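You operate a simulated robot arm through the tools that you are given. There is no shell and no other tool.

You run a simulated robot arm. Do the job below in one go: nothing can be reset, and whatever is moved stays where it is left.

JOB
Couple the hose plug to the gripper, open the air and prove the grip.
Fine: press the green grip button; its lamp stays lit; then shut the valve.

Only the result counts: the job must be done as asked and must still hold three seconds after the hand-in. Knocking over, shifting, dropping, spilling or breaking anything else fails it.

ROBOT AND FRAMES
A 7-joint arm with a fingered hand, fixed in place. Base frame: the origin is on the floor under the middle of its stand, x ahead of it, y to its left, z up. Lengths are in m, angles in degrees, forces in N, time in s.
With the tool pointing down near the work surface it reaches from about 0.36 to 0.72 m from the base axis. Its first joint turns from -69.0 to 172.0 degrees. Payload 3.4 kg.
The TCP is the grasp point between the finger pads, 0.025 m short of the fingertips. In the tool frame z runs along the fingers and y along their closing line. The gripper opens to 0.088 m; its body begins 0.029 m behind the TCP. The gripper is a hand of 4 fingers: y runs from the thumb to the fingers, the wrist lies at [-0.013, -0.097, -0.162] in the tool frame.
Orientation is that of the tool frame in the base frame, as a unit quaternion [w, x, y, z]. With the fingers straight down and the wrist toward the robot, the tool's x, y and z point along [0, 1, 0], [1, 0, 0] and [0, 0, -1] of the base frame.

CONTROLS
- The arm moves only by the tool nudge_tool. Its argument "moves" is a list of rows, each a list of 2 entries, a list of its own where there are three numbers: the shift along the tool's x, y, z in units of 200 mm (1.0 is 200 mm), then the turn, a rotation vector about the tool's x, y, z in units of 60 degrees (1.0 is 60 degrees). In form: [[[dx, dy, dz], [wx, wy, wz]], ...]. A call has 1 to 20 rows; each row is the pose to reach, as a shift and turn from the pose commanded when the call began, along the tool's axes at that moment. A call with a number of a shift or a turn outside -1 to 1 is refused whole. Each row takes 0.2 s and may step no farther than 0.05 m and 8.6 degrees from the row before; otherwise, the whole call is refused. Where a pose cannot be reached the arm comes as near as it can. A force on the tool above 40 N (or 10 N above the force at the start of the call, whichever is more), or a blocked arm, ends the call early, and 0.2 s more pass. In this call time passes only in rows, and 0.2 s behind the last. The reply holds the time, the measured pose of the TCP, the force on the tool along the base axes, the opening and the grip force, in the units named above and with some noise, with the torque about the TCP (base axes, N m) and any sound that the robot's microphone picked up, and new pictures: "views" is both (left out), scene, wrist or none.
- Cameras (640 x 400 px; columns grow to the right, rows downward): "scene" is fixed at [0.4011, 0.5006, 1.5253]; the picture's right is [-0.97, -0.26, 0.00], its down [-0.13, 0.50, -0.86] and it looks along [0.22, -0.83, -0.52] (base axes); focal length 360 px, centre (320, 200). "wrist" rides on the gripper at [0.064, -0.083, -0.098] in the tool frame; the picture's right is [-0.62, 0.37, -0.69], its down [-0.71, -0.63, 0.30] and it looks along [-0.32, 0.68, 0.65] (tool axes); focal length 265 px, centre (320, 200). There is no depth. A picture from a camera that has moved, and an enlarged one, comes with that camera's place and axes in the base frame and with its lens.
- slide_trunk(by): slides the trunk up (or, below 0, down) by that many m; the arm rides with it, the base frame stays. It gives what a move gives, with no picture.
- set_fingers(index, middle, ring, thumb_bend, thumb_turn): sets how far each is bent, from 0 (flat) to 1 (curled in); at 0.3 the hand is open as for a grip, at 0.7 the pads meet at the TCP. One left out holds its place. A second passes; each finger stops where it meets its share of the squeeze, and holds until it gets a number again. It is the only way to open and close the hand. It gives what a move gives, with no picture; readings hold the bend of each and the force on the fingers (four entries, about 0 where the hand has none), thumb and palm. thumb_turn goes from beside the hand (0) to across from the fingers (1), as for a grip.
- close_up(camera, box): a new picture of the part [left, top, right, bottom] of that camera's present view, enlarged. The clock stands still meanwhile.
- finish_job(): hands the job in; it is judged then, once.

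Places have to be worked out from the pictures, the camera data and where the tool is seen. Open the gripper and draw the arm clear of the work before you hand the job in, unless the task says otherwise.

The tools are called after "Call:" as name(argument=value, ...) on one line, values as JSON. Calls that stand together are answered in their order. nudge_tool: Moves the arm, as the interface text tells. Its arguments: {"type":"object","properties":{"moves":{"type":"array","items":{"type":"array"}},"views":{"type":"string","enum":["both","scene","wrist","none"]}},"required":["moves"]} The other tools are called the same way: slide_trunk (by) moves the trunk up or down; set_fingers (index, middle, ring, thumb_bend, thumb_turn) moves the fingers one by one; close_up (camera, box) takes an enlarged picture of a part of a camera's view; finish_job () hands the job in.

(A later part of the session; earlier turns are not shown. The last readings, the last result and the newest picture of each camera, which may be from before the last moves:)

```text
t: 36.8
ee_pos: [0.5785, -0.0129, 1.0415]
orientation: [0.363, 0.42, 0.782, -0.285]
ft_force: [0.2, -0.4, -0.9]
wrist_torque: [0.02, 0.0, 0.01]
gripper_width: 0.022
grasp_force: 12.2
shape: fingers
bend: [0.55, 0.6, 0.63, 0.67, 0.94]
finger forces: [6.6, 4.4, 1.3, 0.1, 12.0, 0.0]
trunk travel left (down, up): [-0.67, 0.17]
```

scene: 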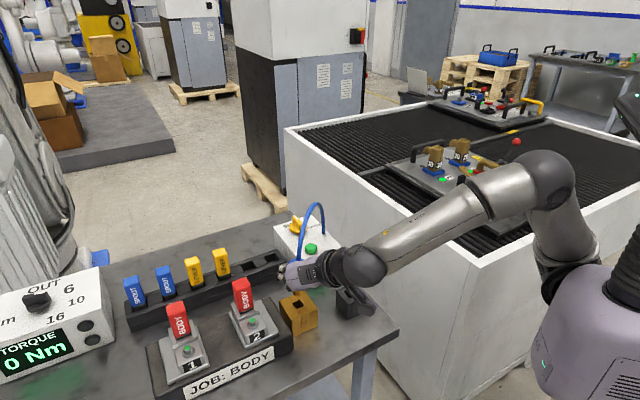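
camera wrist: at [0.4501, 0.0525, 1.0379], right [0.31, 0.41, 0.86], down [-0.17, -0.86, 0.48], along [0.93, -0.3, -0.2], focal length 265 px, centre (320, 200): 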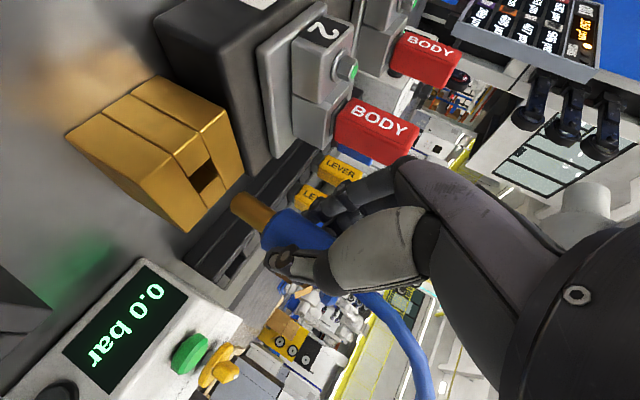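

The wrist is near its side limit here. Since the plug is round and vertical, I can yaw the whole hand +15° about the plug axis to get away from that limit, keeping the plug over the hole.

Call:
nudge_tool(moves=[[[0, -0.008, 0.002], [-0.0515, -0.0102, -0.034]], [[0, -0.016, 0.0045], [-0.103, -0.0205, -0.068]], [[0, -0.021, 0.006], [-0.1545, -0.0307, -0.102]], [[0, -0.025, 0.007], [-0.2058, -0.0409, -0.1358]], [[0, -0.025, 0.007], [-0.2058, -0.0409, -0.1358]]], views="none")

```text
t: 38.0
ee_pos: [0.5743, -0.0096, 1.0393]
orientation: [0.403, 0.309, 0.829, -0.236]
ft_force: [0.1, -0.7, -0.3]
wrist_torque: [0.03, -0.01, 0.01]
gripper_width: 0.0218
grasp_force: 12.0
shape: fingers
bend: [0.55, 0.6, 0.63, 0.67, 0.94]
finger forces: [6.6, 4.5, 1.2, 0.0, 12.1, 0.1]
trunk travel left (down, up): [-0.67, 0.17]
```

The hand is closer to the commanded pose but still about 6 mm and 2° short. I'll yaw another +12° about the plug axis.

Call:
nudge_tool(moves=[[[0, -0.007, 0.002], [-0.055, -0.011, -0.036]], [[0, -0.014, 0.003], [-0.11, -0.022, -0.072]], [[0.0005, -0.0205, 0.005], [-0.1646, -0.0327, -0.1086]], [[0.0005, -0.0205, 0.005], [-0.1646, -0.0327, -0.1086]], [[0.0005, -0.0205, 0.005], [-0.1646, -0.0327, -0.1086]]], views="both")

Call:
close_up(camera="scene", box=[275, 240, 345, 325])

Call:
close_up(camera="wrist", box=[170, 140, 310, 252])

```text
t: 39.2
ee_pos: [0.571, -0.0069, 1.0361]
orientation: [0.43, 0.225, 0.849, -0.208]
ft_force: [0.1, 0.2, -2.1]
wrist_torque: [0.01, 0.03, 0.0]
gripper_width: 0.0217
grasp_force: 12.4
shape: fingers
bend: [0.55, 0.6, 0.63, 0.67, 0.94]
finger forces: [6.6, 4.5, 1.2, 0.0, 11.9, 0.1]
trunk travel left (down, up): [-0.67, 0.17]
camera wrist: at [0.4263, -0.0085, 1.0504], right [0.09, 0.55, 0.83], down [0.22, -0.82, 0.52], along [0.97, 0.13, -0.2], focal length 265 px, centre (320, 200)
```

scene: 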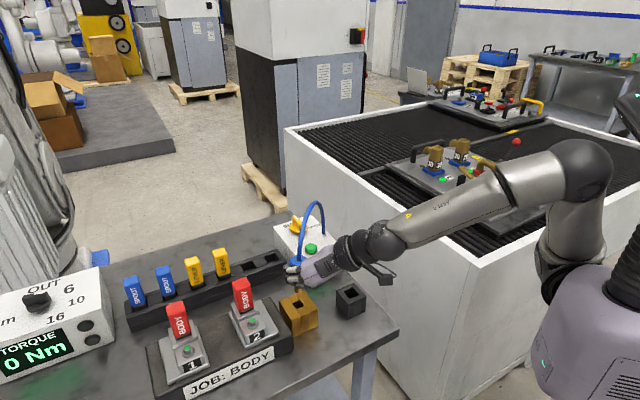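
wrist: 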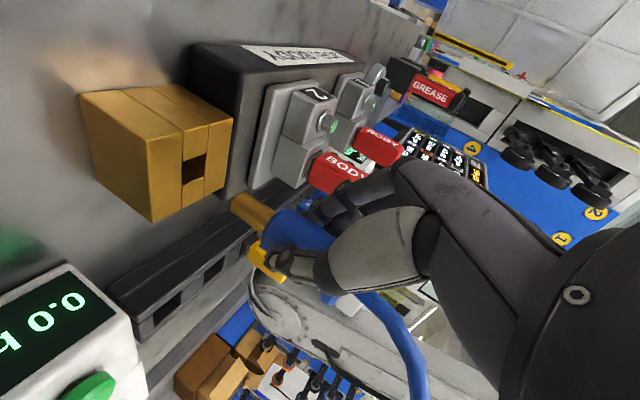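

```text
4.71 times, centred on (310, 282) of scene
camera zoom: at [0.4011, 0.5006, 1.5253], right [-0.97, -0.26, 0.0], down [-0.13, 0.5, -0.86], along [0.22, -0.83, -0.52], focal length 1696 px, centre (367, -188)
```

zoom: 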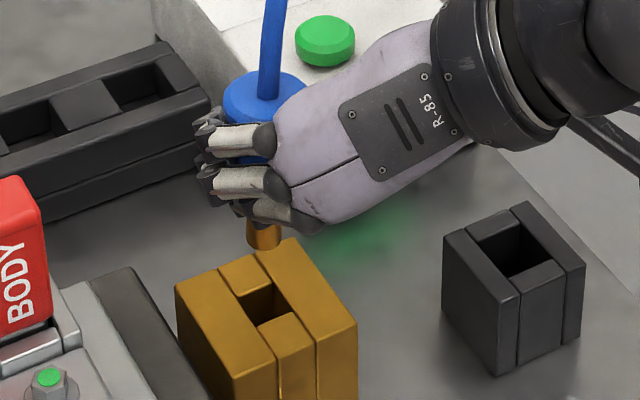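

```text
3.57 times, centred on (240, 196) of wrist
camera zoom: at [0.4263, -0.0085, 1.0504], right [0.09, 0.55, 0.83], down [0.22, -0.82, 0.52], along [0.97, 0.13, -0.2], focal length 948 px, centre (606, 214)
```

zoom: 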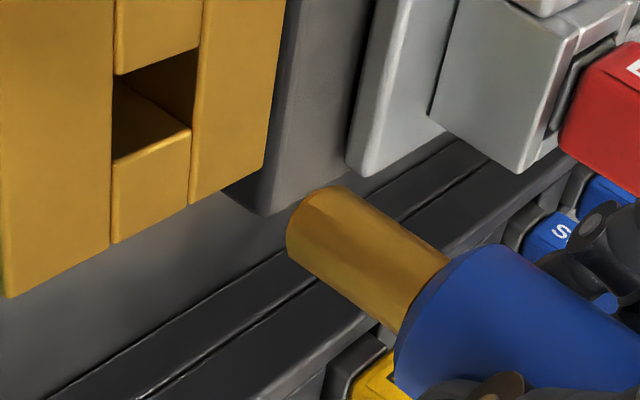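

The pose is now reached and the plug is vertical within about 1 to 2°. Triangulated, the tip is at (0.587, -0.017, 0.973) over the hole at (0.587, -0.0155, 0.934). I'll apply a 1 mm trim with a 1° straightening, then lower 25 mm with the trunk.

Call:
nudge_tool(moves=[[[-0.0026, 0.0095, 0.001], [0.0033, 0.0132, -0.0089]], [[-0.0026, 0.0095, 0.001], [0.0033, 0.0132, -0.0089]]], views="none")

Call:
slide_trunk(by=-0.025)

Call:
nudge_tool(moves=[[[0, 0, 0], [0, 0, 0]]], views="both")

Call:
close_up(camera="scene", box=[275, 250, 335, 325])

Call:
close_up(camera="wrist", box=[170, 140, 310, 252])

```text
t: 39.8
ee_pos: [0.5718, -0.0056, 1.0364]
orientation: [0.425, 0.209, 0.857, -0.203]
ft_force: [-0.4, 0.1, -0.7]
wrist_torque: [0.0, 0.03, 0.0]
gripper_width: 0.0213
grasp_force: 12.1
shape: fingers
bend: [0.55, 0.6, 0.63, 0.67, 0.94]
finger forces: [6.6, 4.5, 1.1, 0.0, 12.1, 0.0]
trunk travel left (down, up): [-0.67, 0.17]
```

```text
t: 40.5
ee_pos: [0.5703, -0.0058, 1.0114]
orientation: [0.427, 0.208, 0.856, -0.202]
ft_force: [-0.6, 1.0, -1.7]
wrist_torque: [0.01, -0.03, 0.0]
gripper_width: 0.0216
grasp_force: 12.8
shape: fingers
bend: [0.55, 0.6, 0.63, 0.67, 0.94]
finger forces: [6.6, 4.5, 1.2, 0.0, 12.0, 0.0]
trunk travel left (down, up): [-0.645, 0.195]
```

```text
t: 40.9
ee_pos: [0.5724, -0.0049, 1.0098]
orientation: [0.426, 0.209, 0.857, -0.202]
ft_force: [-0.2, 0.7, -0.8]
wrist_torque: [-0.02, 0.03, 0.02]
gripper_width: 0.0216
grasp_force: 12.2
shape: fingers
bend: [0.55, 0.6, 0.63, 0.67, 0.94]
finger forces: [6.6, 4.4, 1.2, 0.0, 12.0, 0.0]
trunk travel left (down, up): [-0.645, 0.195]
camera wrist: at [0.4276, -0.0125, 1.0275], right [0.09, 0.55, 0.83], down [0.26, -0.82, 0.52], along [0.96, 0.17, -0.22], focal length 265 px, centre (320, 200)
```

scene: 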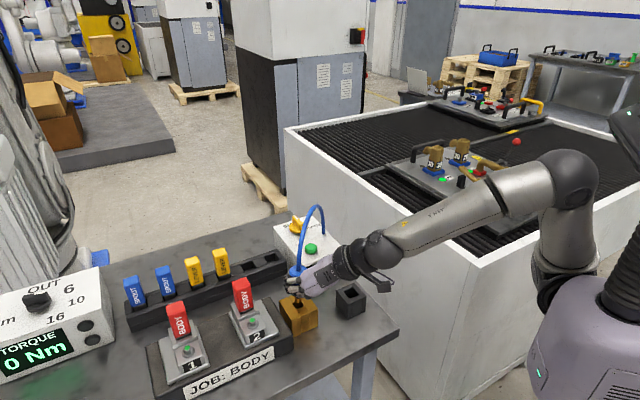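
wrist: 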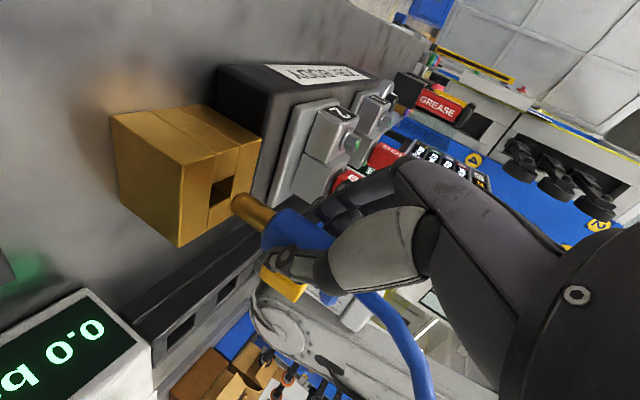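

```text
5.33 times, centred on (305, 288) of scene
camera zoom: at [0.4011, 0.5006, 1.5253], right [-0.97, -0.26, 0.0], down [-0.13, 0.5, -0.86], along [0.22, -0.83, -0.52], focal length 1922 px, centre (400, -267)
```

zoom: 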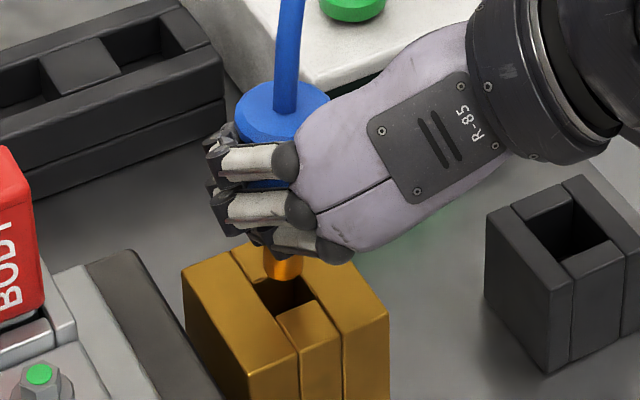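

```text
3.57 times, centred on (240, 196) of wrist
camera zoom: at [0.4276, -0.0125, 1.0275], right [0.09, 0.55, 0.83], down [0.26, -0.82, 0.52], along [0.96, 0.17, -0.22], focal length 948 px, centre (606, 214)
```

zoom: 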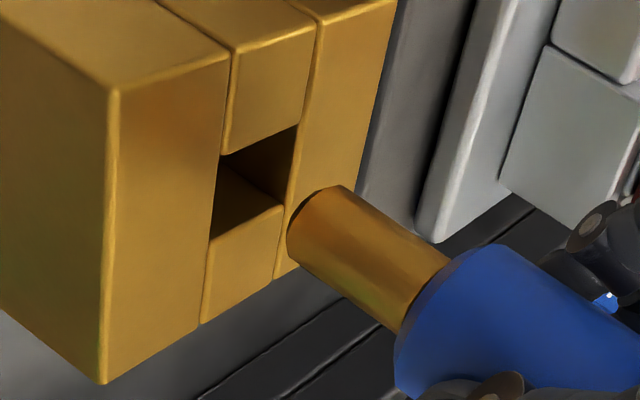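

The tip is at (0.5874, -0.0149, 0.948) and the hole at (0.5876, -0.0155, 0.934), aligned within about 1 mm. I'll lower with the trunk in small steps and watch the force.

Call:
slide_trunk(by=-0.012)

Call:
slide_trunk(by=-0.006)

Call:
close_up(camera="scene", box=[275, 250, 335, 325])

Call:
close_up(camera="wrist", box=[170, 140, 310, 252])

```text
t: 41.5
ee_pos: [0.5708, -0.0049, 0.9982]
orientation: [0.425, 0.208, 0.857, -0.203]
ft_force: [0.4, -0.8, -0.8]
wrist_torque: [0.0, 0.01, 0.0]
gripper_width: 0.0219
grasp_force: 11.7
shape: fingers
bend: [0.55, 0.6, 0.63, 0.67, 0.94]
finger forces: [6.6, 4.6, 1.2, 0.0, 12.0, 0.0]
trunk travel left (down, up): [-0.633, 0.207]
```

```text
t: 42.0
ee_pos: [0.5711, -0.0058, 0.9921]
orientation: [0.426, 0.208, 0.857, -0.203]
ft_force: [-0.7, 1.0, -0.8]
wrist_torque: [0.0, 0.0, -0.01]
gripper_width: 0.0216
grasp_force: 12.1
shape: fingers
bend: [0.55, 0.6, 0.63, 0.67, 0.94]
finger forces: [6.6, 4.4, 1.1, 0.1, 12.0, 0.0]
trunk travel left (down, up): [-0.627, 0.213]
```

```text
5.33 times, centred on (305, 288) of scene
camera zoom: at [0.4011, 0.5006, 1.5253], right [-0.97, -0.26, 0.0], down [-0.13, 0.5, -0.86], along [0.22, -0.83, -0.52], focal length 1922 px, centre (400, -267)
```

zoom: 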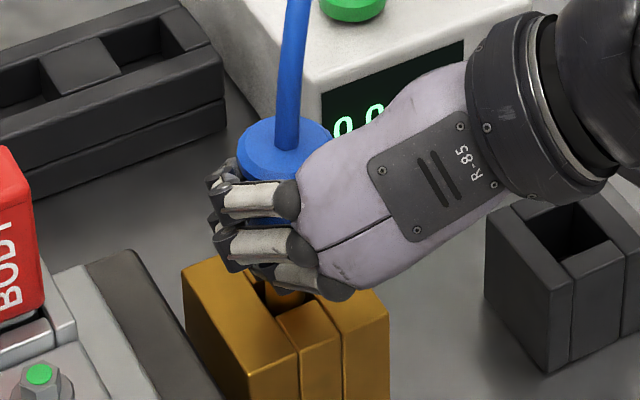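

```text
3.57 times, centred on (240, 196) of wrist
camera zoom: at [0.4275, -0.0125, 1.0095], right [0.09, 0.55, 0.83], down [0.26, -0.82, 0.52], along [0.96, 0.17, -0.22], focal length 948 px, centre (606, 214)
```

zoom: 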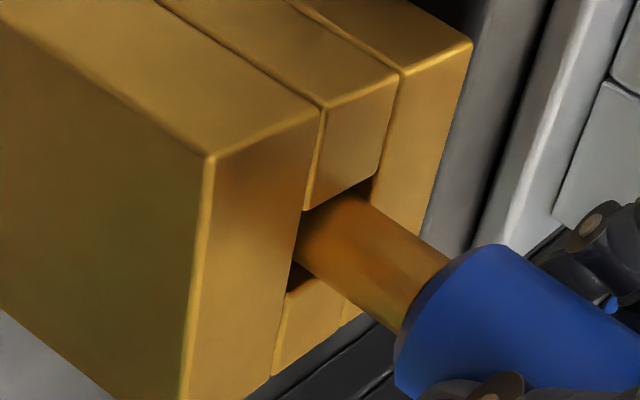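

The stem is entering the hole with no side force. I'll keep lowering in small steps.

Call:
slide_trunk(by=-0.008)

Call:
slide_trunk(by=-0.006)

Call:
close_up(camera="wrist", box=[170, 140, 310, 252])

Call:
close_up(camera="scene", box=[275, 250, 335, 325])

```text
t: 42.6
ee_pos: [0.572, -0.0058, 0.9845]
orientation: [0.426, 0.207, 0.857, -0.202]
ft_force: [0.1, -0.7, -0.8]
wrist_torque: [0.0, 0.0, 0.0]
gripper_width: 0.0216
grasp_force: 11.9
shape: fingers
bend: [0.55, 0.6, 0.63, 0.67, 0.94]
finger forces: [6.6, 4.5, 1.1, 0.0, 12.1, 0.0]
trunk travel left (down, up): [-0.619, 0.221]
```

```text
t: 43.2
ee_pos: [0.5711, -0.0061, 0.9785]
orientation: [0.426, 0.208, 0.857, -0.203]
ft_force: [0.3, 0.3, -1.0]
wrist_torque: [0.01, 0.01, 0.01]
gripper_width: 0.0215
grasp_force: 12.5
shape: fingers
bend: [0.55, 0.6, 0.63, 0.67, 0.94]
finger forces: [6.7, 4.5, 1.3, 0.0, 12.0, 0.0]
trunk travel left (down, up): [-0.613, 0.227]
```

```text
3.57 times, centred on (240, 196) of wrist
camera zoom: at [0.4275, -0.0125, 0.9955], right [0.09, 0.55, 0.83], down [0.26, -0.82, 0.52], along [0.96, 0.17, -0.22], focal length 948 px, centre (606, 214)
```

zoom: 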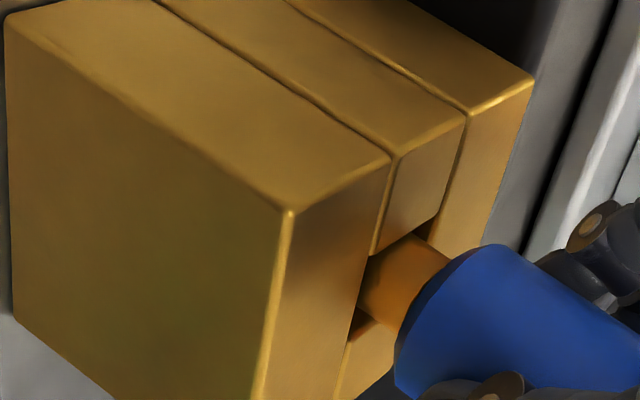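

```text
5.33 times, centred on (305, 288) of scene
camera zoom: at [0.4011, 0.5006, 1.5253], right [-0.97, -0.26, 0.0], down [-0.13, 0.5, -0.86], along [0.22, -0.83, -0.52], focal length 1922 px, centre (400, -267)
```

zoom: 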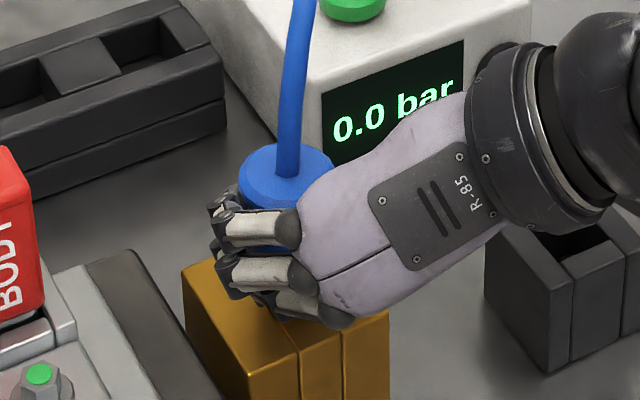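

Most of the stem is in with no resistance. I'll continue in 4 to 5 mm steps until the collar seats or a click is heard.

Call:
slide_trunk(by=-0.005)

Call:
slide_trunk(by=-0.003)

Call:
close_up(camera="wrist", box=[170, 140, 310, 252])

Call:
close_up(camera="scene", box=[275, 250, 335, 325])

```text
t: 43.7
ee_pos: [0.5717, -0.0059, 0.9746]
orientation: [0.426, 0.209, 0.857, -0.203]
ft_force: [-0.2, -0.4, -0.7]
wrist_torque: [0.01, 0.0, 0.03]
gripper_width: 0.0216
grasp_force: 12.1
shape: fingers
bend: [0.55, 0.6, 0.63, 0.67, 0.94]
finger forces: [6.6, 4.4, 1.3, 0.0, 12.0, 0.0]
trunk travel left (down, up): [-0.608, 0.232]
```

```text
t: 44.2
ee_pos: [0.5697, -0.0068, 0.9711]
orientation: [0.426, 0.208, 0.857, -0.203]
ft_force: [-0.1, 0.5, -1.0]
wrist_torque: [0.02, 0.0, 0.0]
gripper_width: 0.0216
grasp_force: 12.3
shape: fingers
bend: [0.55, 0.6, 0.63, 0.67, 0.94]
finger forces: [6.6, 4.5, 1.2, 0.0, 11.9, 0.0]
trunk travel left (down, up): [-0.605, 0.235]
```

```text
3.57 times, centred on (240, 196) of wrist
camera zoom: at [0.4276, -0.0125, 0.9875], right [0.09, 0.55, 0.83], down [0.26, -0.82, 0.52], along [0.96, 0.17, -0.22], focal length 948 px, centre (606, 214)
```

zoom: 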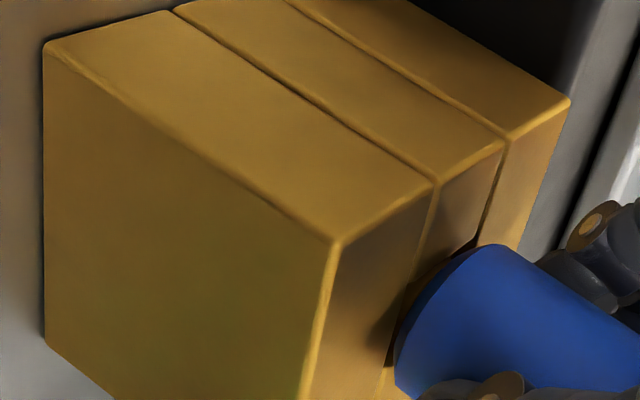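

```text
5.33 times, centred on (305, 288) of scene
camera zoom: at [0.4011, 0.5006, 1.5253], right [-0.97, -0.26, 0.0], down [-0.13, 0.5, -0.86], along [0.22, -0.83, -0.52], focal length 1922 px, centre (400, -267)
```

zoom: 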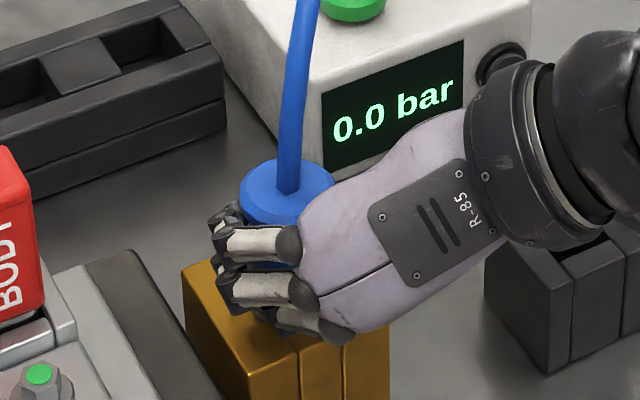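

The collar is now within a millimetre or two of the gold top. I'll continue in 2 mm steps until it seats.

Call:
slide_trunk(by=-0.002)

Call:
slide_trunk(by=-0.002)

Call:
close_up(camera="wrist", box=[170, 140, 310, 252])

```text
t: 44.8
ee_pos: [0.5709, -0.0055, 0.968]
orientation: [0.426, 0.209, 0.857, -0.202]
ft_force: [0.1, 1.7, -0.9]
wrist_torque: [0.02, 0.03, 0.0]
gripper_width: 0.0216
grasp_force: 12.3
shape: fingers
bend: [0.55, 0.6, 0.63, 0.67, 0.94]
finger forces: [6.6, 4.5, 1.3, 0.0, 11.9, 0.0]
trunk travel left (down, up): [-0.603, 0.237]
```

```text
t: 45.3
ee_pos: [0.5712, -0.0071, 0.9688]
orientation: [0.425, 0.209, 0.857, -0.203]
ft_force: [1.1, 0.5, 3.8]
wrist_torque: [-0.03, -0.03, -0.01]
gripper_width: 0.0216
grasp_force: 12.5
shape: fingers
bend: [0.55, 0.6, 0.63, 0.67, 0.95]
finger forces: [6.7, 5.1, 2.1, 0.0, 12.5, 0.0]
trunk travel left (down, up): [-0.601, 0.239]
```

```text
3.57 times, centred on (240, 196) of wrist
camera zoom: at [0.4274, -0.0124, 0.9842], right [0.09, 0.55, 0.83], down [0.26, -0.82, 0.52], along [0.96, 0.17, -0.21], focal length 948 px, centre (606, 214)
```

zoom: 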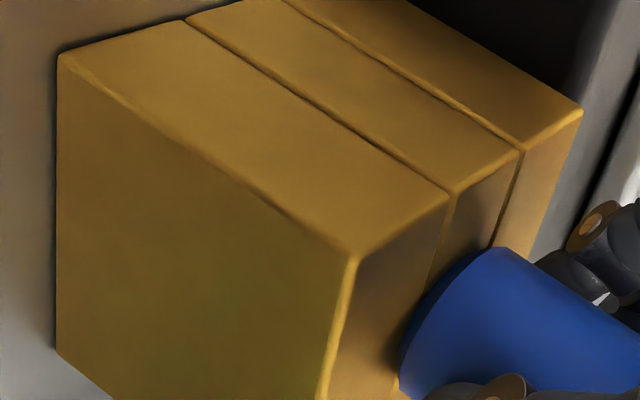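

The collar has made contact (about 4.5 N upward). I'll press a little further to seat the coupling firmly and listen for a click.

Call:
slide_trunk(by=-0.002)

Call:
slide_trunk(by=-0.002)

Call:
close_up(camera="scene", box=[265, 235, 345, 325])

```text
t: 45.8
ee_pos: [0.5704, -0.0051, 0.9663]
orientation: [0.427, 0.209, 0.856, -0.202]
ft_force: [3.0, 1.9, 10.0]
wrist_torque: [-0.02, -0.16, -0.02]
gripper_width: 0.0214
grasp_force: 14.2
shape: fingers
bend: [0.55, 0.6, 0.63, 0.67, 0.95]
finger forces: [7.3, 5.7, 2.4, 0.0, 12.9, 0.0]
trunk travel left (down, up): [-0.599, 0.241]
```

```text
t: 46.3
ee_pos: [0.5694, -0.0065, 0.964]
orientation: [0.428, 0.209, 0.856, -0.201]
ft_force: [3.5, 1.6, 17.1]
wrist_torque: [-0.05, -0.3, -0.05]
gripper_width: 0.0215
grasp_force: 15.6
shape: fingers
bend: [0.55, 0.6, 0.63, 0.67, 0.96]
finger forces: [7.7, 6.4, 3.1, 0.1, 13.3, 0.0]
trunk travel left (down, up): [-0.597, 0.243]
```

```text
4.44 times, centred on (305, 280) of scene
camera zoom: at [0.4011, 0.5006, 1.5253], right [-0.97, -0.26, 0.0], down [-0.13, 0.5, -0.86], along [0.22, -0.83, -0.52], focal length 1602 px, centre (387, -156)
```

zoom: 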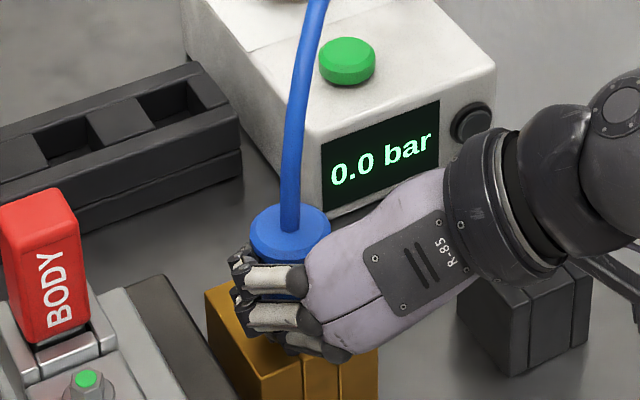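

About 17 N is now pressing the plug down with no slip, and the collar looks flush on the gold block. I'll press one more step to be sure it's home, then ease off and look.

Call:
slide_trunk(by=-0.003)

Call:
slide_trunk(by=0.007)

Call:
close_up(camera="wrist", box=[170, 140, 390, 320])

Call:
close_up(camera="scene", box=[265, 200, 365, 325])

```text
t: 46.8
ee_pos: [0.5693, -0.0055, 0.9628]
orientation: [0.428, 0.208, 0.856, -0.202]
ft_force: [1.5, 2.4, 21.9]
wrist_torque: [-0.11, -0.36, -0.04]
gripper_width: 0.0219
grasp_force: 16.4
shape: fingers
bend: [0.55, 0.59, 0.62, 0.67, 0.97]
finger forces: [8.0, 6.8, 3.5, 0.0, 15.0, 0.1]
trunk travel left (down, up): [-0.594, 0.246]
```

```text
t: 47.4
ee_pos: [0.5694, -0.0058, 0.9652]
orientation: [0.424, 0.208, 0.858, -0.203]
ft_force: [-0.6, 1.1, 3.6]
wrist_torque: [-0.02, 0.04, -0.04]
gripper_width: 0.0217
grasp_force: 13.4
shape: fingers
bend: [0.55, 0.59, 0.62, 0.67, 0.96]
finger forces: [7.0, 4.6, 1.9, 0.1, 12.4, 0.0]
trunk travel left (down, up): [-0.601, 0.239]
```

```text
2.22 times, centred on (280, 230) of wrist
camera zoom: at [0.4263, -0.0123, 0.9823], right [0.09, 0.56, 0.83], down [0.26, -0.82, 0.52], along [0.96, 0.17, -0.22], focal length 590 px, centre (409, 133)
```

zoom: 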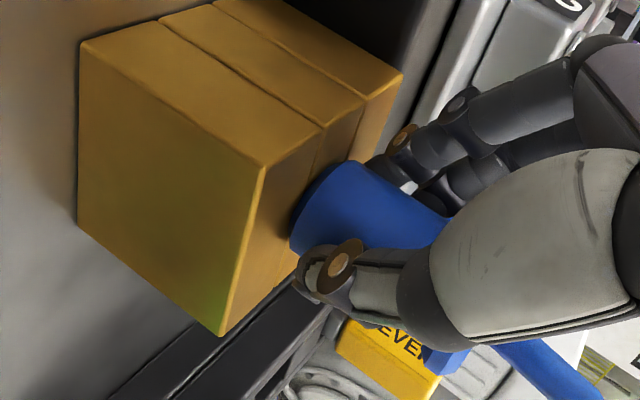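

```text
3.20 times, centred on (315, 262) of scene
camera zoom: at [0.4011, 0.5006, 1.5253], right [-0.97, -0.26, 0.0], down [-0.13, 0.5, -0.86], along [0.22, -0.83, -0.52], focal length 1153 px, centre (336, 0)
```

zoom: 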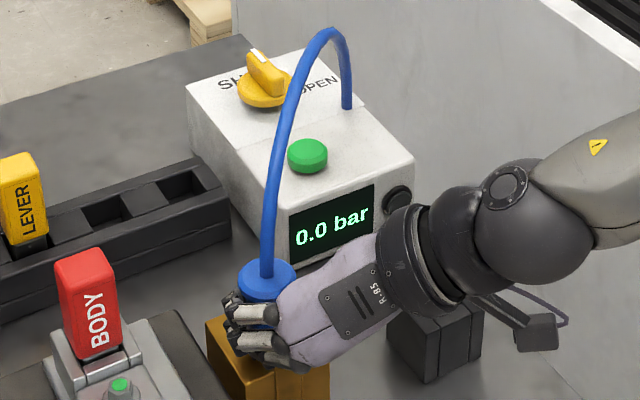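

The plug is seated flush in the gold block. I'll open the fingers moderately and check that it stays in place.

Call:
set_fingers(index=0.42, middle=0.42, ring=0.42, thumb_bend=0.42)

Call:
close_up(camera="wrist", box=[170, 140, 390, 320])

Call:
close_up(camera="scene", box=[265, 235, 345, 325])

```text
t: 48.4
ee_pos: [0.5714, -0.0061, 0.9665]
orientation: [0.425, 0.209, 0.857, -0.202]
ft_force: [-0.1, -1.0, 0.5]
wrist_torque: [0.01, 0.02, 0.0]
gripper_width: 0.059
grasp_force: 0.1
shape: fingers
bend: [0.42, 0.42, 0.42, 0.42, 0.97]
finger forces: [0.0, 0.0, 0.0, 0.0, 0.1, 0.0]
trunk travel left (down, up): [-0.601, 0.239]
```

```text
2.22 times, centred on (280, 230) of wrist
camera zoom: at [0.4275, -0.0125, 0.9836], right [0.09, 0.55, 0.83], down [0.26, -0.82, 0.52], along [0.96, 0.17, -0.22], focal length 590 px, centre (409, 133)
```

zoom: 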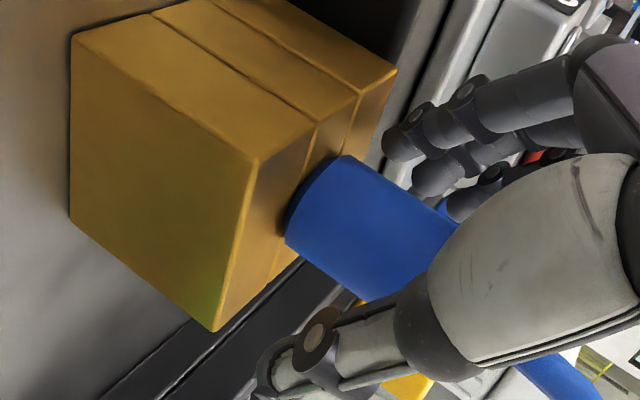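

```text
4.44 times, centred on (305, 280) of scene
camera zoom: at [0.4011, 0.5006, 1.5253], right [-0.97, -0.26, 0.0], down [-0.13, 0.5, -0.86], along [0.22, -0.83, -0.52], focal length 1602 px, centre (387, -156)
```

zoom: 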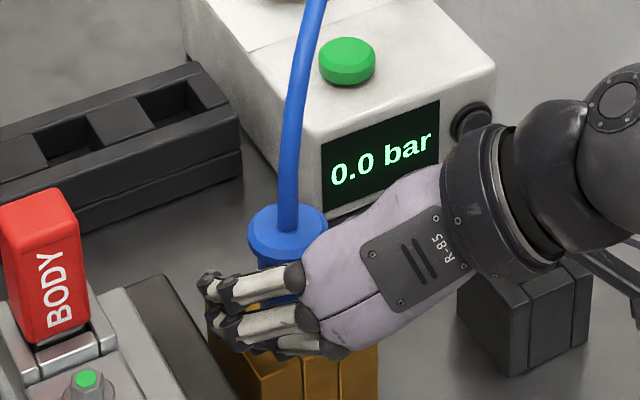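

The plug stands upright and seated by itself. I'll back the hand out along the finger axis, starting with a short 20 mm step to check that the arm follows accurately.

Call:
nudge_tool(moves=[[[0, 0, -0.05], [0, 0, 0]], [[0, 0, -0.1], [0, 0, 0]], [[0, 0, -0.1], [0, 0, 0]]], views="wrist")

```text
t: 49.2
ee_pos: [0.5575, 0.0043, 0.9768]
orientation: [0.426, 0.21, 0.857, -0.203]
ft_force: [0.2, 0.0, -0.4]
wrist_torque: [-0.01, 0.01, -0.01]
gripper_width: 0.0588
grasp_force: 0.0
shape: fingers
bend: [0.42, 0.42, 0.42, 0.42, 0.97]
finger forces: [0.0, 0.0, 0.0, 0.0, 0.0, 0.0]
trunk travel left (down, up): [-0.601, 0.239]
camera wrist: at [0.4144, -0.0023, 0.9942], right [0.09, 0.55, 0.83], down [0.26, -0.82, 0.52], along [0.96, 0.17, -0.21], focal length 265 px, centre (320, 200)
```

wrist: 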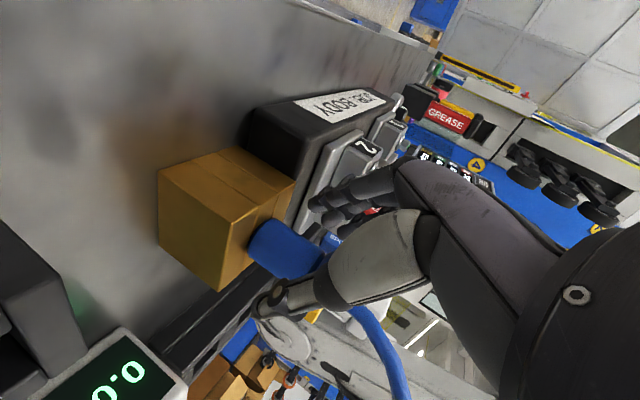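

The arm followed accurately with no contact. I'll continue backing out another 80 mm along the same line.

Call:
nudge_tool(moves=[[[0, 0, -0.1], [0, 0, 0]], [[0, 0, -0.2], [0, 0, 0]], [[0, 0, -0.3], [0, 0, 0]], [[0, 0, -0.4], [0, 0, 0]], [[0, 0, -0.4], [0, 0, 0]]], views="both")

```text
t: 50.4
ee_pos: [0.5055, 0.0453, 1.02]
orientation: [0.424, 0.209, 0.858, -0.203]
ft_force: [0.4, -0.4, 0.0]
wrist_torque: [0.01, -0.01, -0.01]
gripper_width: 0.0588
grasp_force: 0.1
shape: fingers
bend: [0.42, 0.42, 0.42, 0.42, 0.97]
finger forces: [0.1, 0.0, 0.0, 0.0, 0.1, 0.1]
trunk travel left (down, up): [-0.601, 0.239]
camera wrist: at [0.3631, 0.0396, 1.0383], right [0.09, 0.56, 0.83], down [0.26, -0.82, 0.52], along [0.96, 0.17, -0.22], focal length 265 px, centre (320, 200)
```

scene: 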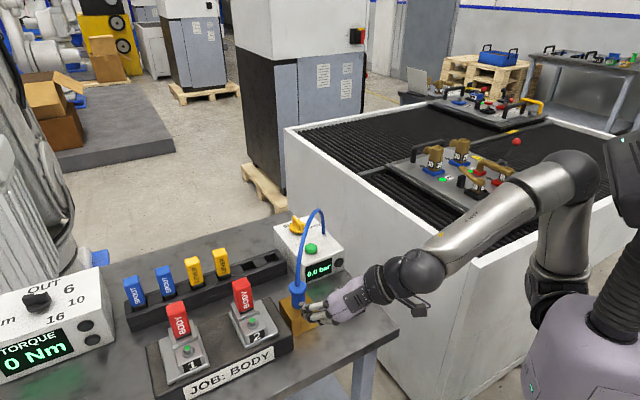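
wrist: 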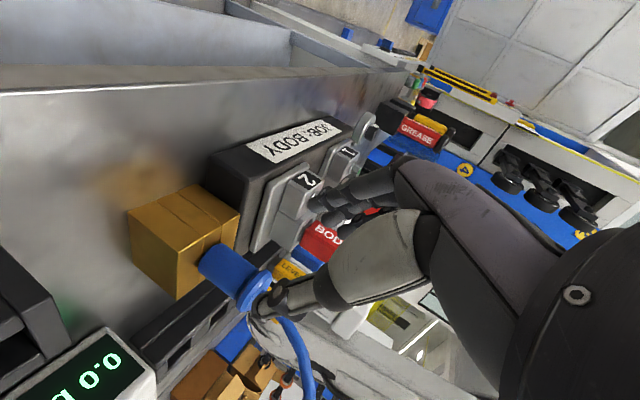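

The plug stands seated with the hose arching over the box. Next is the valve. I'll raise the arm with the trunk, then swing the hand to point straight down with its closing line at +45°, perpendicular to the valve bar in the SHUT position.

Call:
slide_trunk(by=0.14)

Call:
nudge_tool(moves=[[[0, 0, 0], [-0.006, 0.117, 0.034]], [[0, 0, 0], [-0.0125, 0.235, 0.067]], [[0, 0, 0], [-0.019, 0.352, 0.101]], [[0, 0, 0], [-0.025, 0.47, 0.135]], [[0, 0, 0], [-0.031, 0.587, 0.168]], [[0, 0, 0], [-0.0375, 0.704, 0.202]], [[0, 0, 0], [-0.044, 0.822, 0.235]], [[0, 0, 0], [-0.05, 0.939, 0.269]], [[0, 0, 0], [-0.05, 0.939, 0.269]]], views="both")

```text
t: 52.1
ee_pos: [0.5059, 0.0457, 1.1605]
orientation: [0.423, 0.209, 0.858, -0.203]
ft_force: [-0.5, 0.2, -0.2]
wrist_torque: [0.0, -0.02, -0.01]
gripper_width: 0.0589
grasp_force: 0.1
shape: fingers
bend: [0.42, 0.42, 0.42, 0.42, 0.97]
finger forces: [0.0, 0.0, 0.0, 0.0, 0.1, 0.1]
trunk travel left (down, up): [-0.741, 0.099]
```

```text
t: 54.1
ee_pos: [0.5047, 0.0456, 1.1618]
orientation: [0.0, 0.382, 0.924, 0.001]
ft_force: [-0.1, 0.6, 0.5]
wrist_torque: [0.01, 0.0, 0.01]
gripper_width: 0.059
grasp_force: 0.0
shape: fingers
bend: [0.42, 0.42, 0.42, 0.42, 0.97]
finger forces: [0.0, 0.1, 0.1, 0.0, 0.0, 0.1]
trunk travel left (down, up): [-0.741, 0.099]
camera wrist: at [0.401, 0.0317, 1.2613], right [0.7, -0.18, 0.69], down [0.06, -0.95, -0.31], along [0.71, 0.26, -0.65], focal length 265 px, centre (320, 200)
```

scene: 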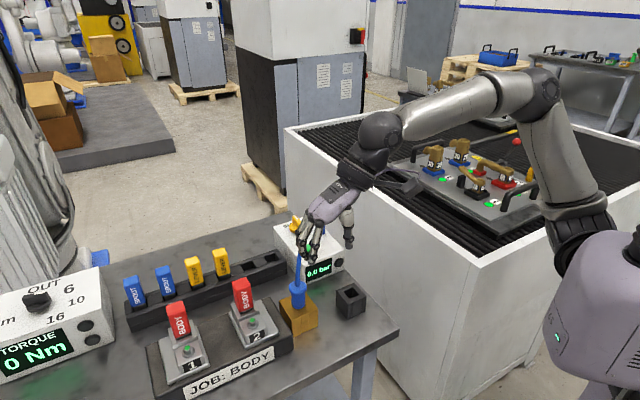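
wrist: 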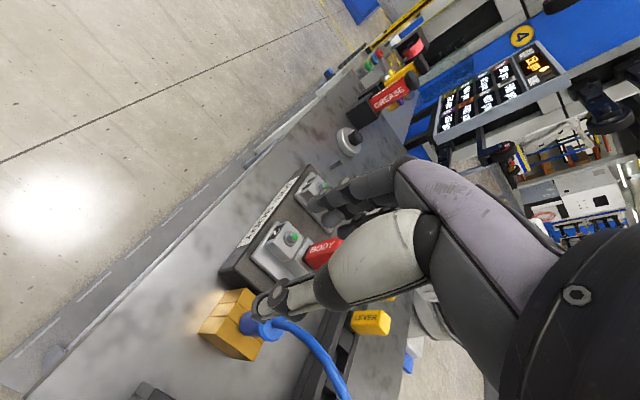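

The hand is pointing straight down at yaw 45°. I'll raise the trunk to clear the hose and move over the valve knob in two stages.

Call:
slide_trunk(by=0.06)

Call:
nudge_tool(moves=[[[-0.198, -0.06, 0], [0, 0, 0]], [[-0.397, -0.12, 0], [0, 0, 0]], [[-0.595, -0.18, 0], [0, 0, 0]], [[-0.794, -0.239, 0], [0, 0, 0]], [[-0.794, -0.239, 0], [0, 0, 0]]], views="both")

```text
t: 55.1
ee_pos: [0.5069, 0.046, 1.2227]
orientation: [0.0, 0.381, 0.924, 0.0]
ft_force: [-0.6, -0.5, -0.8]
wrist_torque: [0.01, -0.01, 0.0]
gripper_width: 0.0587
grasp_force: 0.0
shape: fingers
bend: [0.42, 0.42, 0.42, 0.42, 0.97]
finger forces: [0.1, 0.0, 0.0, 0.0, 0.0, 0.0]
trunk travel left (down, up): [-0.801, 0.039]
```

```text
t: 56.3
ee_pos: [0.583, -0.0986, 1.2249]
orientation: [0.0, 0.382, 0.924, 0.001]
ft_force: [-0.3, -0.3, -0.7]
wrist_torque: [-0.03, 0.0, 0.01]
gripper_width: 0.0586
grasp_force: 0.0
shape: fingers
bend: [0.42, 0.42, 0.42, 0.42, 0.97]
finger forces: [0.1, 0.0, 0.0, 0.1, 0.0, 0.1]
trunk travel left (down, up): [-0.801, 0.039]
camera wrist: at [0.4785, -0.1123, 1.3223], right [0.7, -0.18, 0.69], down [0.06, -0.95, -0.3], along [0.71, 0.26, -0.65], focal length 265 px, centre (320, 200)
```

scene: 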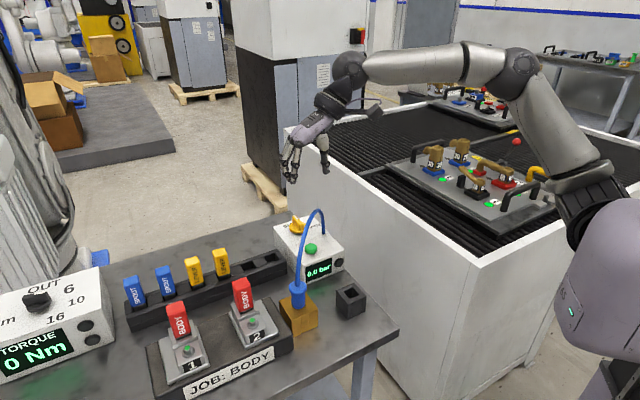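
wrist: 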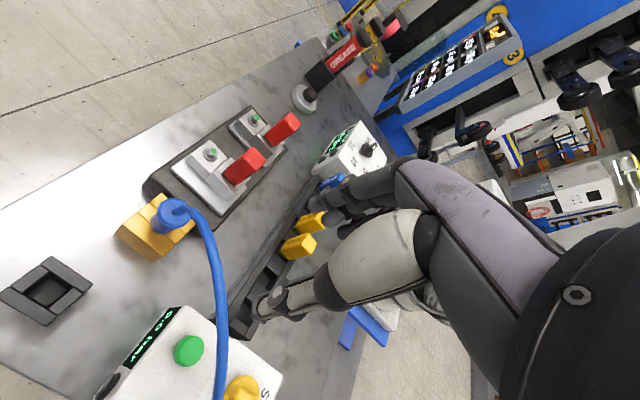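

From this view the button comes out at (0.601, -0.174). I'll continue over the knob and look straight down on it.

Call:
nudge_tool(moves=[[[-0.193, -0.059, 0], [0, 0, 0]], [[-0.386, -0.118, 0], [0, 0, 0]], [[-0.579, -0.176, 0], [0, 0, 0]], [[-0.772, -0.235, 0], [0, 0, 0]], [[-0.772, -0.235, 0], [0, 0, 0]]], views="both")

Call:
close_up(camera="wrist", box=[100, 200, 300, 340])

Call:
close_up(camera="scene", box=[260, 190, 350, 290])

```text
t: 57.5
ee_pos: [0.6436, -0.2361, 1.2147]
orientation: [0.0, 0.381, 0.925, 0.0]
ft_force: [0.4, -0.1, 0.1]
wrist_torque: [-0.01, -0.01, -0.02]
gripper_width: 0.0591
grasp_force: 0.0
shape: fingers
bend: [0.42, 0.42, 0.42, 0.42, 0.97]
finger forces: [0.0, 0.1, 0.0, 0.0, 0.0, 0.0]
out of reach, approached as far as the arm can: row 4, 5
trunk travel left (down, up): [-0.801, 0.039]
camera wrist: at [0.5389, -0.251, 1.3132], right [0.7, -0.18, 0.69], down [0.06, -0.95, -0.3], along [0.71, 0.26, -0.65], focal length 265 px, centre (320, 200)
```

scene: 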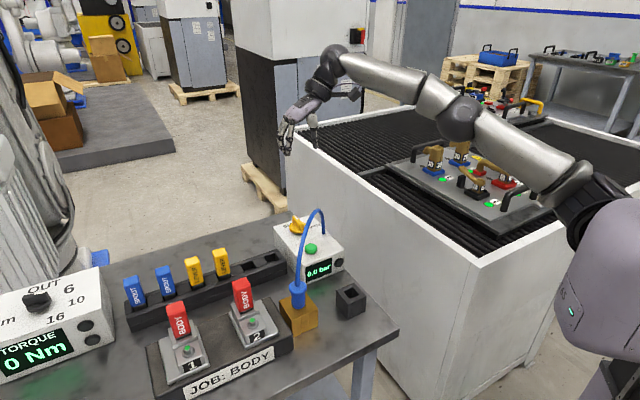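
wrist: 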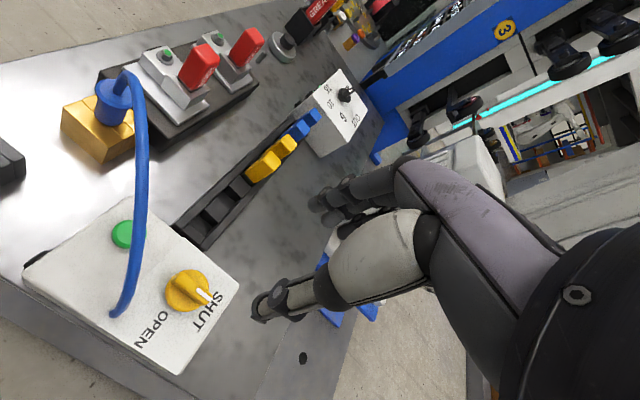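

```text
2.86 times, centred on (200, 270) of wrist
camera zoom: at [0.5389, -0.251, 1.3132], right [0.7, -0.18, 0.69], down [0.06, -0.95, -0.3], along [0.71, 0.26, -0.65], focal length 758 px, centre (663, 0)
```

zoom: 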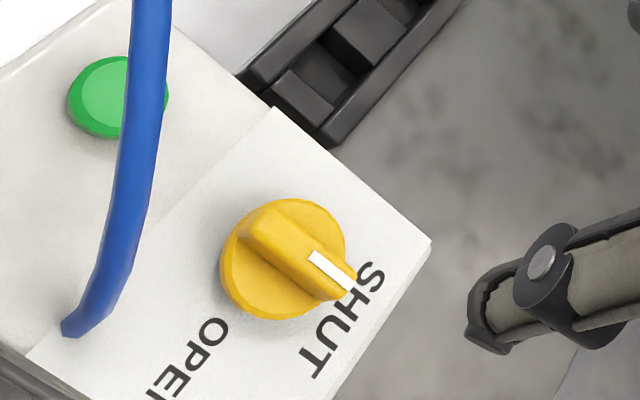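

```text
4.00 times, centred on (305, 240) of scene
camera zoom: at [0.4011, 0.5006, 1.5253], right [-0.97, -0.26, 0.0], down [-0.13, 0.5, -0.86], along [0.22, -0.83, -0.52], focal length 1442 px, centre (380, 40)
```

zoom: 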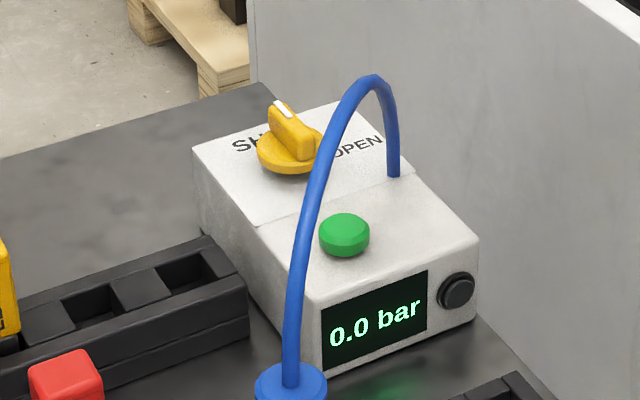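

From above, the knob centre is at about (0.660, -0.245), with the disc near z = 0.96 and the bar top near 0.98. The bar runs at -45° (SHUT), and OPEN is at -135°, a 90° clockwise turn. This height is slightly out of reach, so I'll come down with the arm, which lets it extend further.

Call:
nudge_tool(moves=[[[0, 0, 0.2], [0, 0, 0]], [[0, 0, 0.4], [0, 0, 0]], [[0, 0, 0.6], [0, 0, 0]], [[0, 0, 0.75], [0, 0, 0]], [[0, 0, 0.75], [0, 0, 0]]], views="both")

Call:
close_up(camera="wrist", box=[130, 180, 390, 370])

Call:
close_up(camera="scene", box=[260, 150, 380, 290])

```text
t: 58.7
ee_pos: [0.6443, -0.2383, 1.0644]
orientation: [0.0, 0.382, 0.924, 0.001]
ft_force: [-1.0, -0.2, 0.1]
wrist_torque: [-0.01, -0.03, -0.02]
gripper_width: 0.0589
grasp_force: 0.0
shape: fingers
bend: [0.42, 0.42, 0.42, 0.42, 0.97]
finger forces: [0.0, 0.0, 0.1, 0.0, 0.1, 0.1]
trunk travel left (down, up): [-0.801, 0.039]
camera wrist: at [0.5393, -0.2525, 1.1629], right [0.7, -0.18, 0.69], down [0.06, -0.95, -0.3], along [0.71, 0.26, -0.65], focal length 265 px, centre (320, 200)
```

scene: 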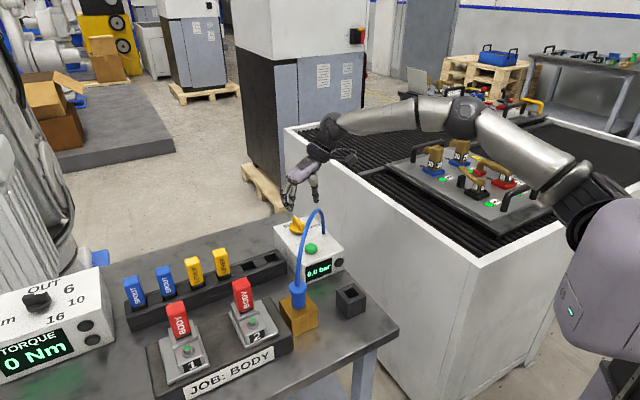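
wrist: 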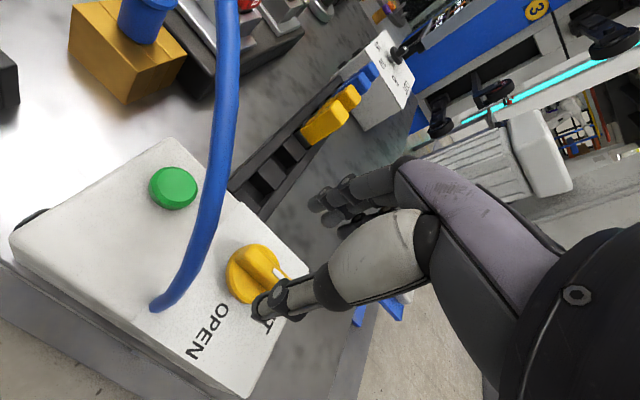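

```text
2.11 times, centred on (260, 275) of wrist
camera zoom: at [0.5393, -0.2525, 1.1629], right [0.7, -0.18, 0.69], down [0.06, -0.95, -0.3], along [0.71, 0.26, -0.65], focal length 559 px, centre (446, 42)
```

zoom: 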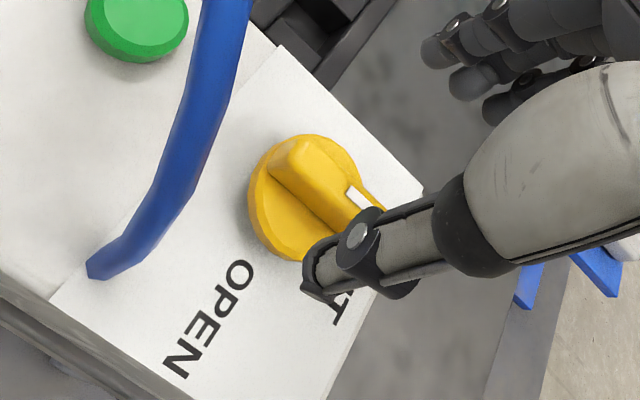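

```text
2.86 times, centred on (320, 220) of scene
camera zoom: at [0.4011, 0.5006, 1.5253], right [-0.97, -0.26, 0.0], down [-0.13, 0.5, -0.86], along [0.22, -0.83, -0.52], focal length 1030 px, centre (320, 143)
```

zoom: 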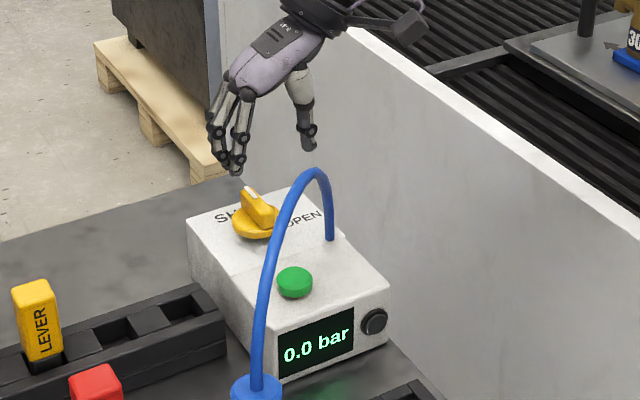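

The hand is above the knob at (0.644, -0.237, 1.064), clear of the hose. I'll move onto the knob axis and down to about 1.025, then check the alignment with the bar.

Call:
nudge_tool(moves=[[[-0.029, 0.011, 0.05], [0, 0, 0]], [[-0.057, 0.022, 0.1], [0, 0, 0]], [[-0.057, 0.022, 0.15], [0, 0, 0]], [[-0.057, 0.022, 0.2], [0, 0, 0]], [[-0.057, 0.022, 0.2], [0, 0, 0]]], views="both")

Call:
close_up(camera="wrist", box=[180, 150, 400, 330])

Call:
close_up(camera="scene", box=[260, 170, 360, 270])

```text
t: 59.9
ee_pos: [0.6558, -0.2432, 1.0242]
orientation: [0.001, 0.382, 0.924, 0.0]
ft_force: [-0.1, -0.2, 0.6]
wrist_torque: [-0.02, 0.0, 0.01]
gripper_width: 0.0589
grasp_force: 0.0
shape: fingers
bend: [0.42, 0.42, 0.42, 0.42, 0.97]
finger forces: [0.0, 0.0, 0.0, 0.0, 0.1, 0.0]
trunk travel left (down, up): [-0.801, 0.039]
camera wrist: at [0.5503, -0.258, 1.1229], right [0.7, -0.18, 0.69], down [0.06, -0.95, -0.31], along [0.71, 0.26, -0.65], focal length 265 px, centre (320, 200)
```

scene: 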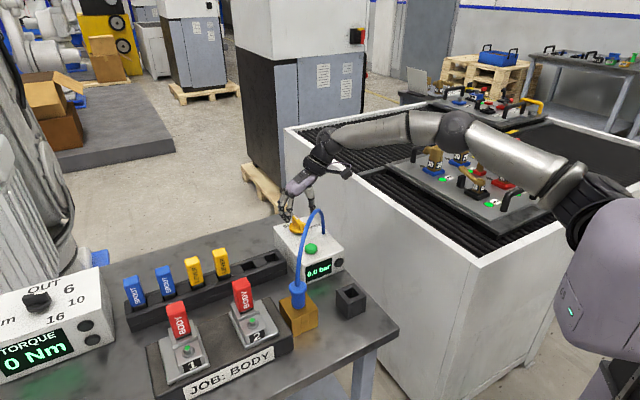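
wrist: 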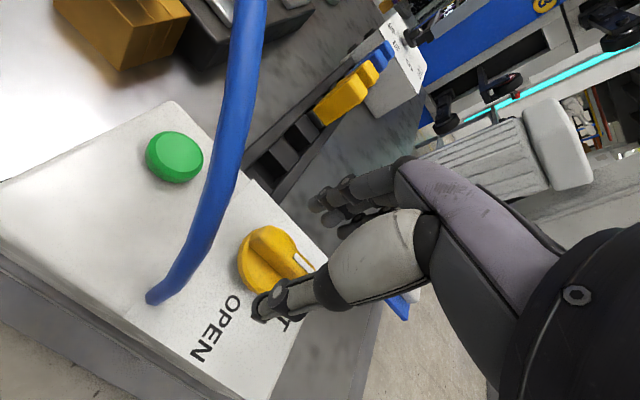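

```text
2.22 times, centred on (290, 240) of wrist
camera zoom: at [0.5503, -0.258, 1.1229], right [0.7, -0.18, 0.69], down [0.06, -0.95, -0.31], along [0.71, 0.26, -0.65], focal length 590 px, centre (387, 111)
```

zoom: 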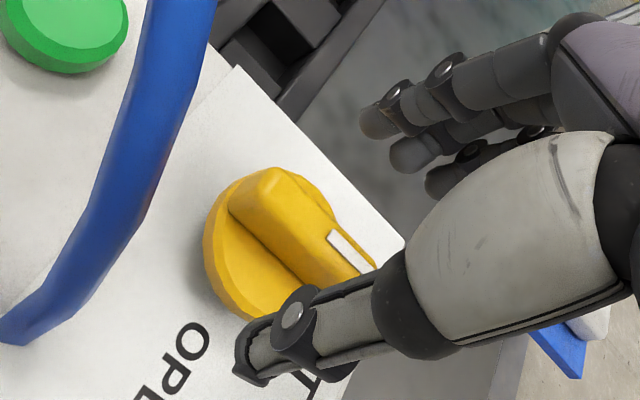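

```text
4.00 times, centred on (310, 220) of scene
camera zoom: at [0.4011, 0.5006, 1.5253], right [-0.97, -0.26, 0.0], down [-0.13, 0.5, -0.86], along [0.22, -0.83, -0.52], focal length 1442 px, centre (360, 120)
```

zoom: 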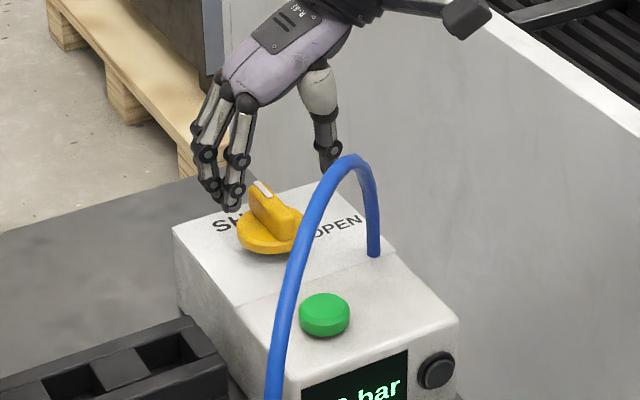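

The bar lies between the thumb and fingers and is aligned. Before gripping, I'll test at this height that the wrist can actually turn 90° clockwise. First 50° in the air.

Call:
nudge_tool(moves=[[[0, 0, 0], [0, 0, 0.139]], [[0, 0, 0], [0, 0, 0.278]], [[0, 0, 0], [0, 0, 0.417]], [[0, 0, 0], [0, 0, 0.556]], [[0, 0, 0], [0, 0, 0.694]], [[0, 0, 0], [0, 0, 0.833]], [[0, 0, 0], [0, 0, 0.833]]], views="scene")

```text
t: 61.5
ee_pos: [0.656, -0.2444, 1.0245]
orientation: [0.0, 0.738, 0.675, 0.0]
ft_force: [-0.6, -0.9, 0.5]
wrist_torque: [0.02, 0.0, 0.01]
gripper_width: 0.0589
grasp_force: 0.0
shape: fingers
bend: [0.42, 0.42, 0.42, 0.42, 0.97]
finger forces: [0.1, 0.0, 0.0, 0.0, 0.1, 0.1]
trunk travel left (down, up): [-0.801, 0.039]
```

scene: 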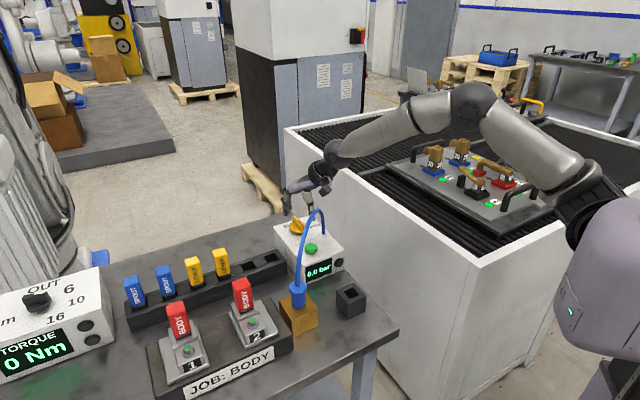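

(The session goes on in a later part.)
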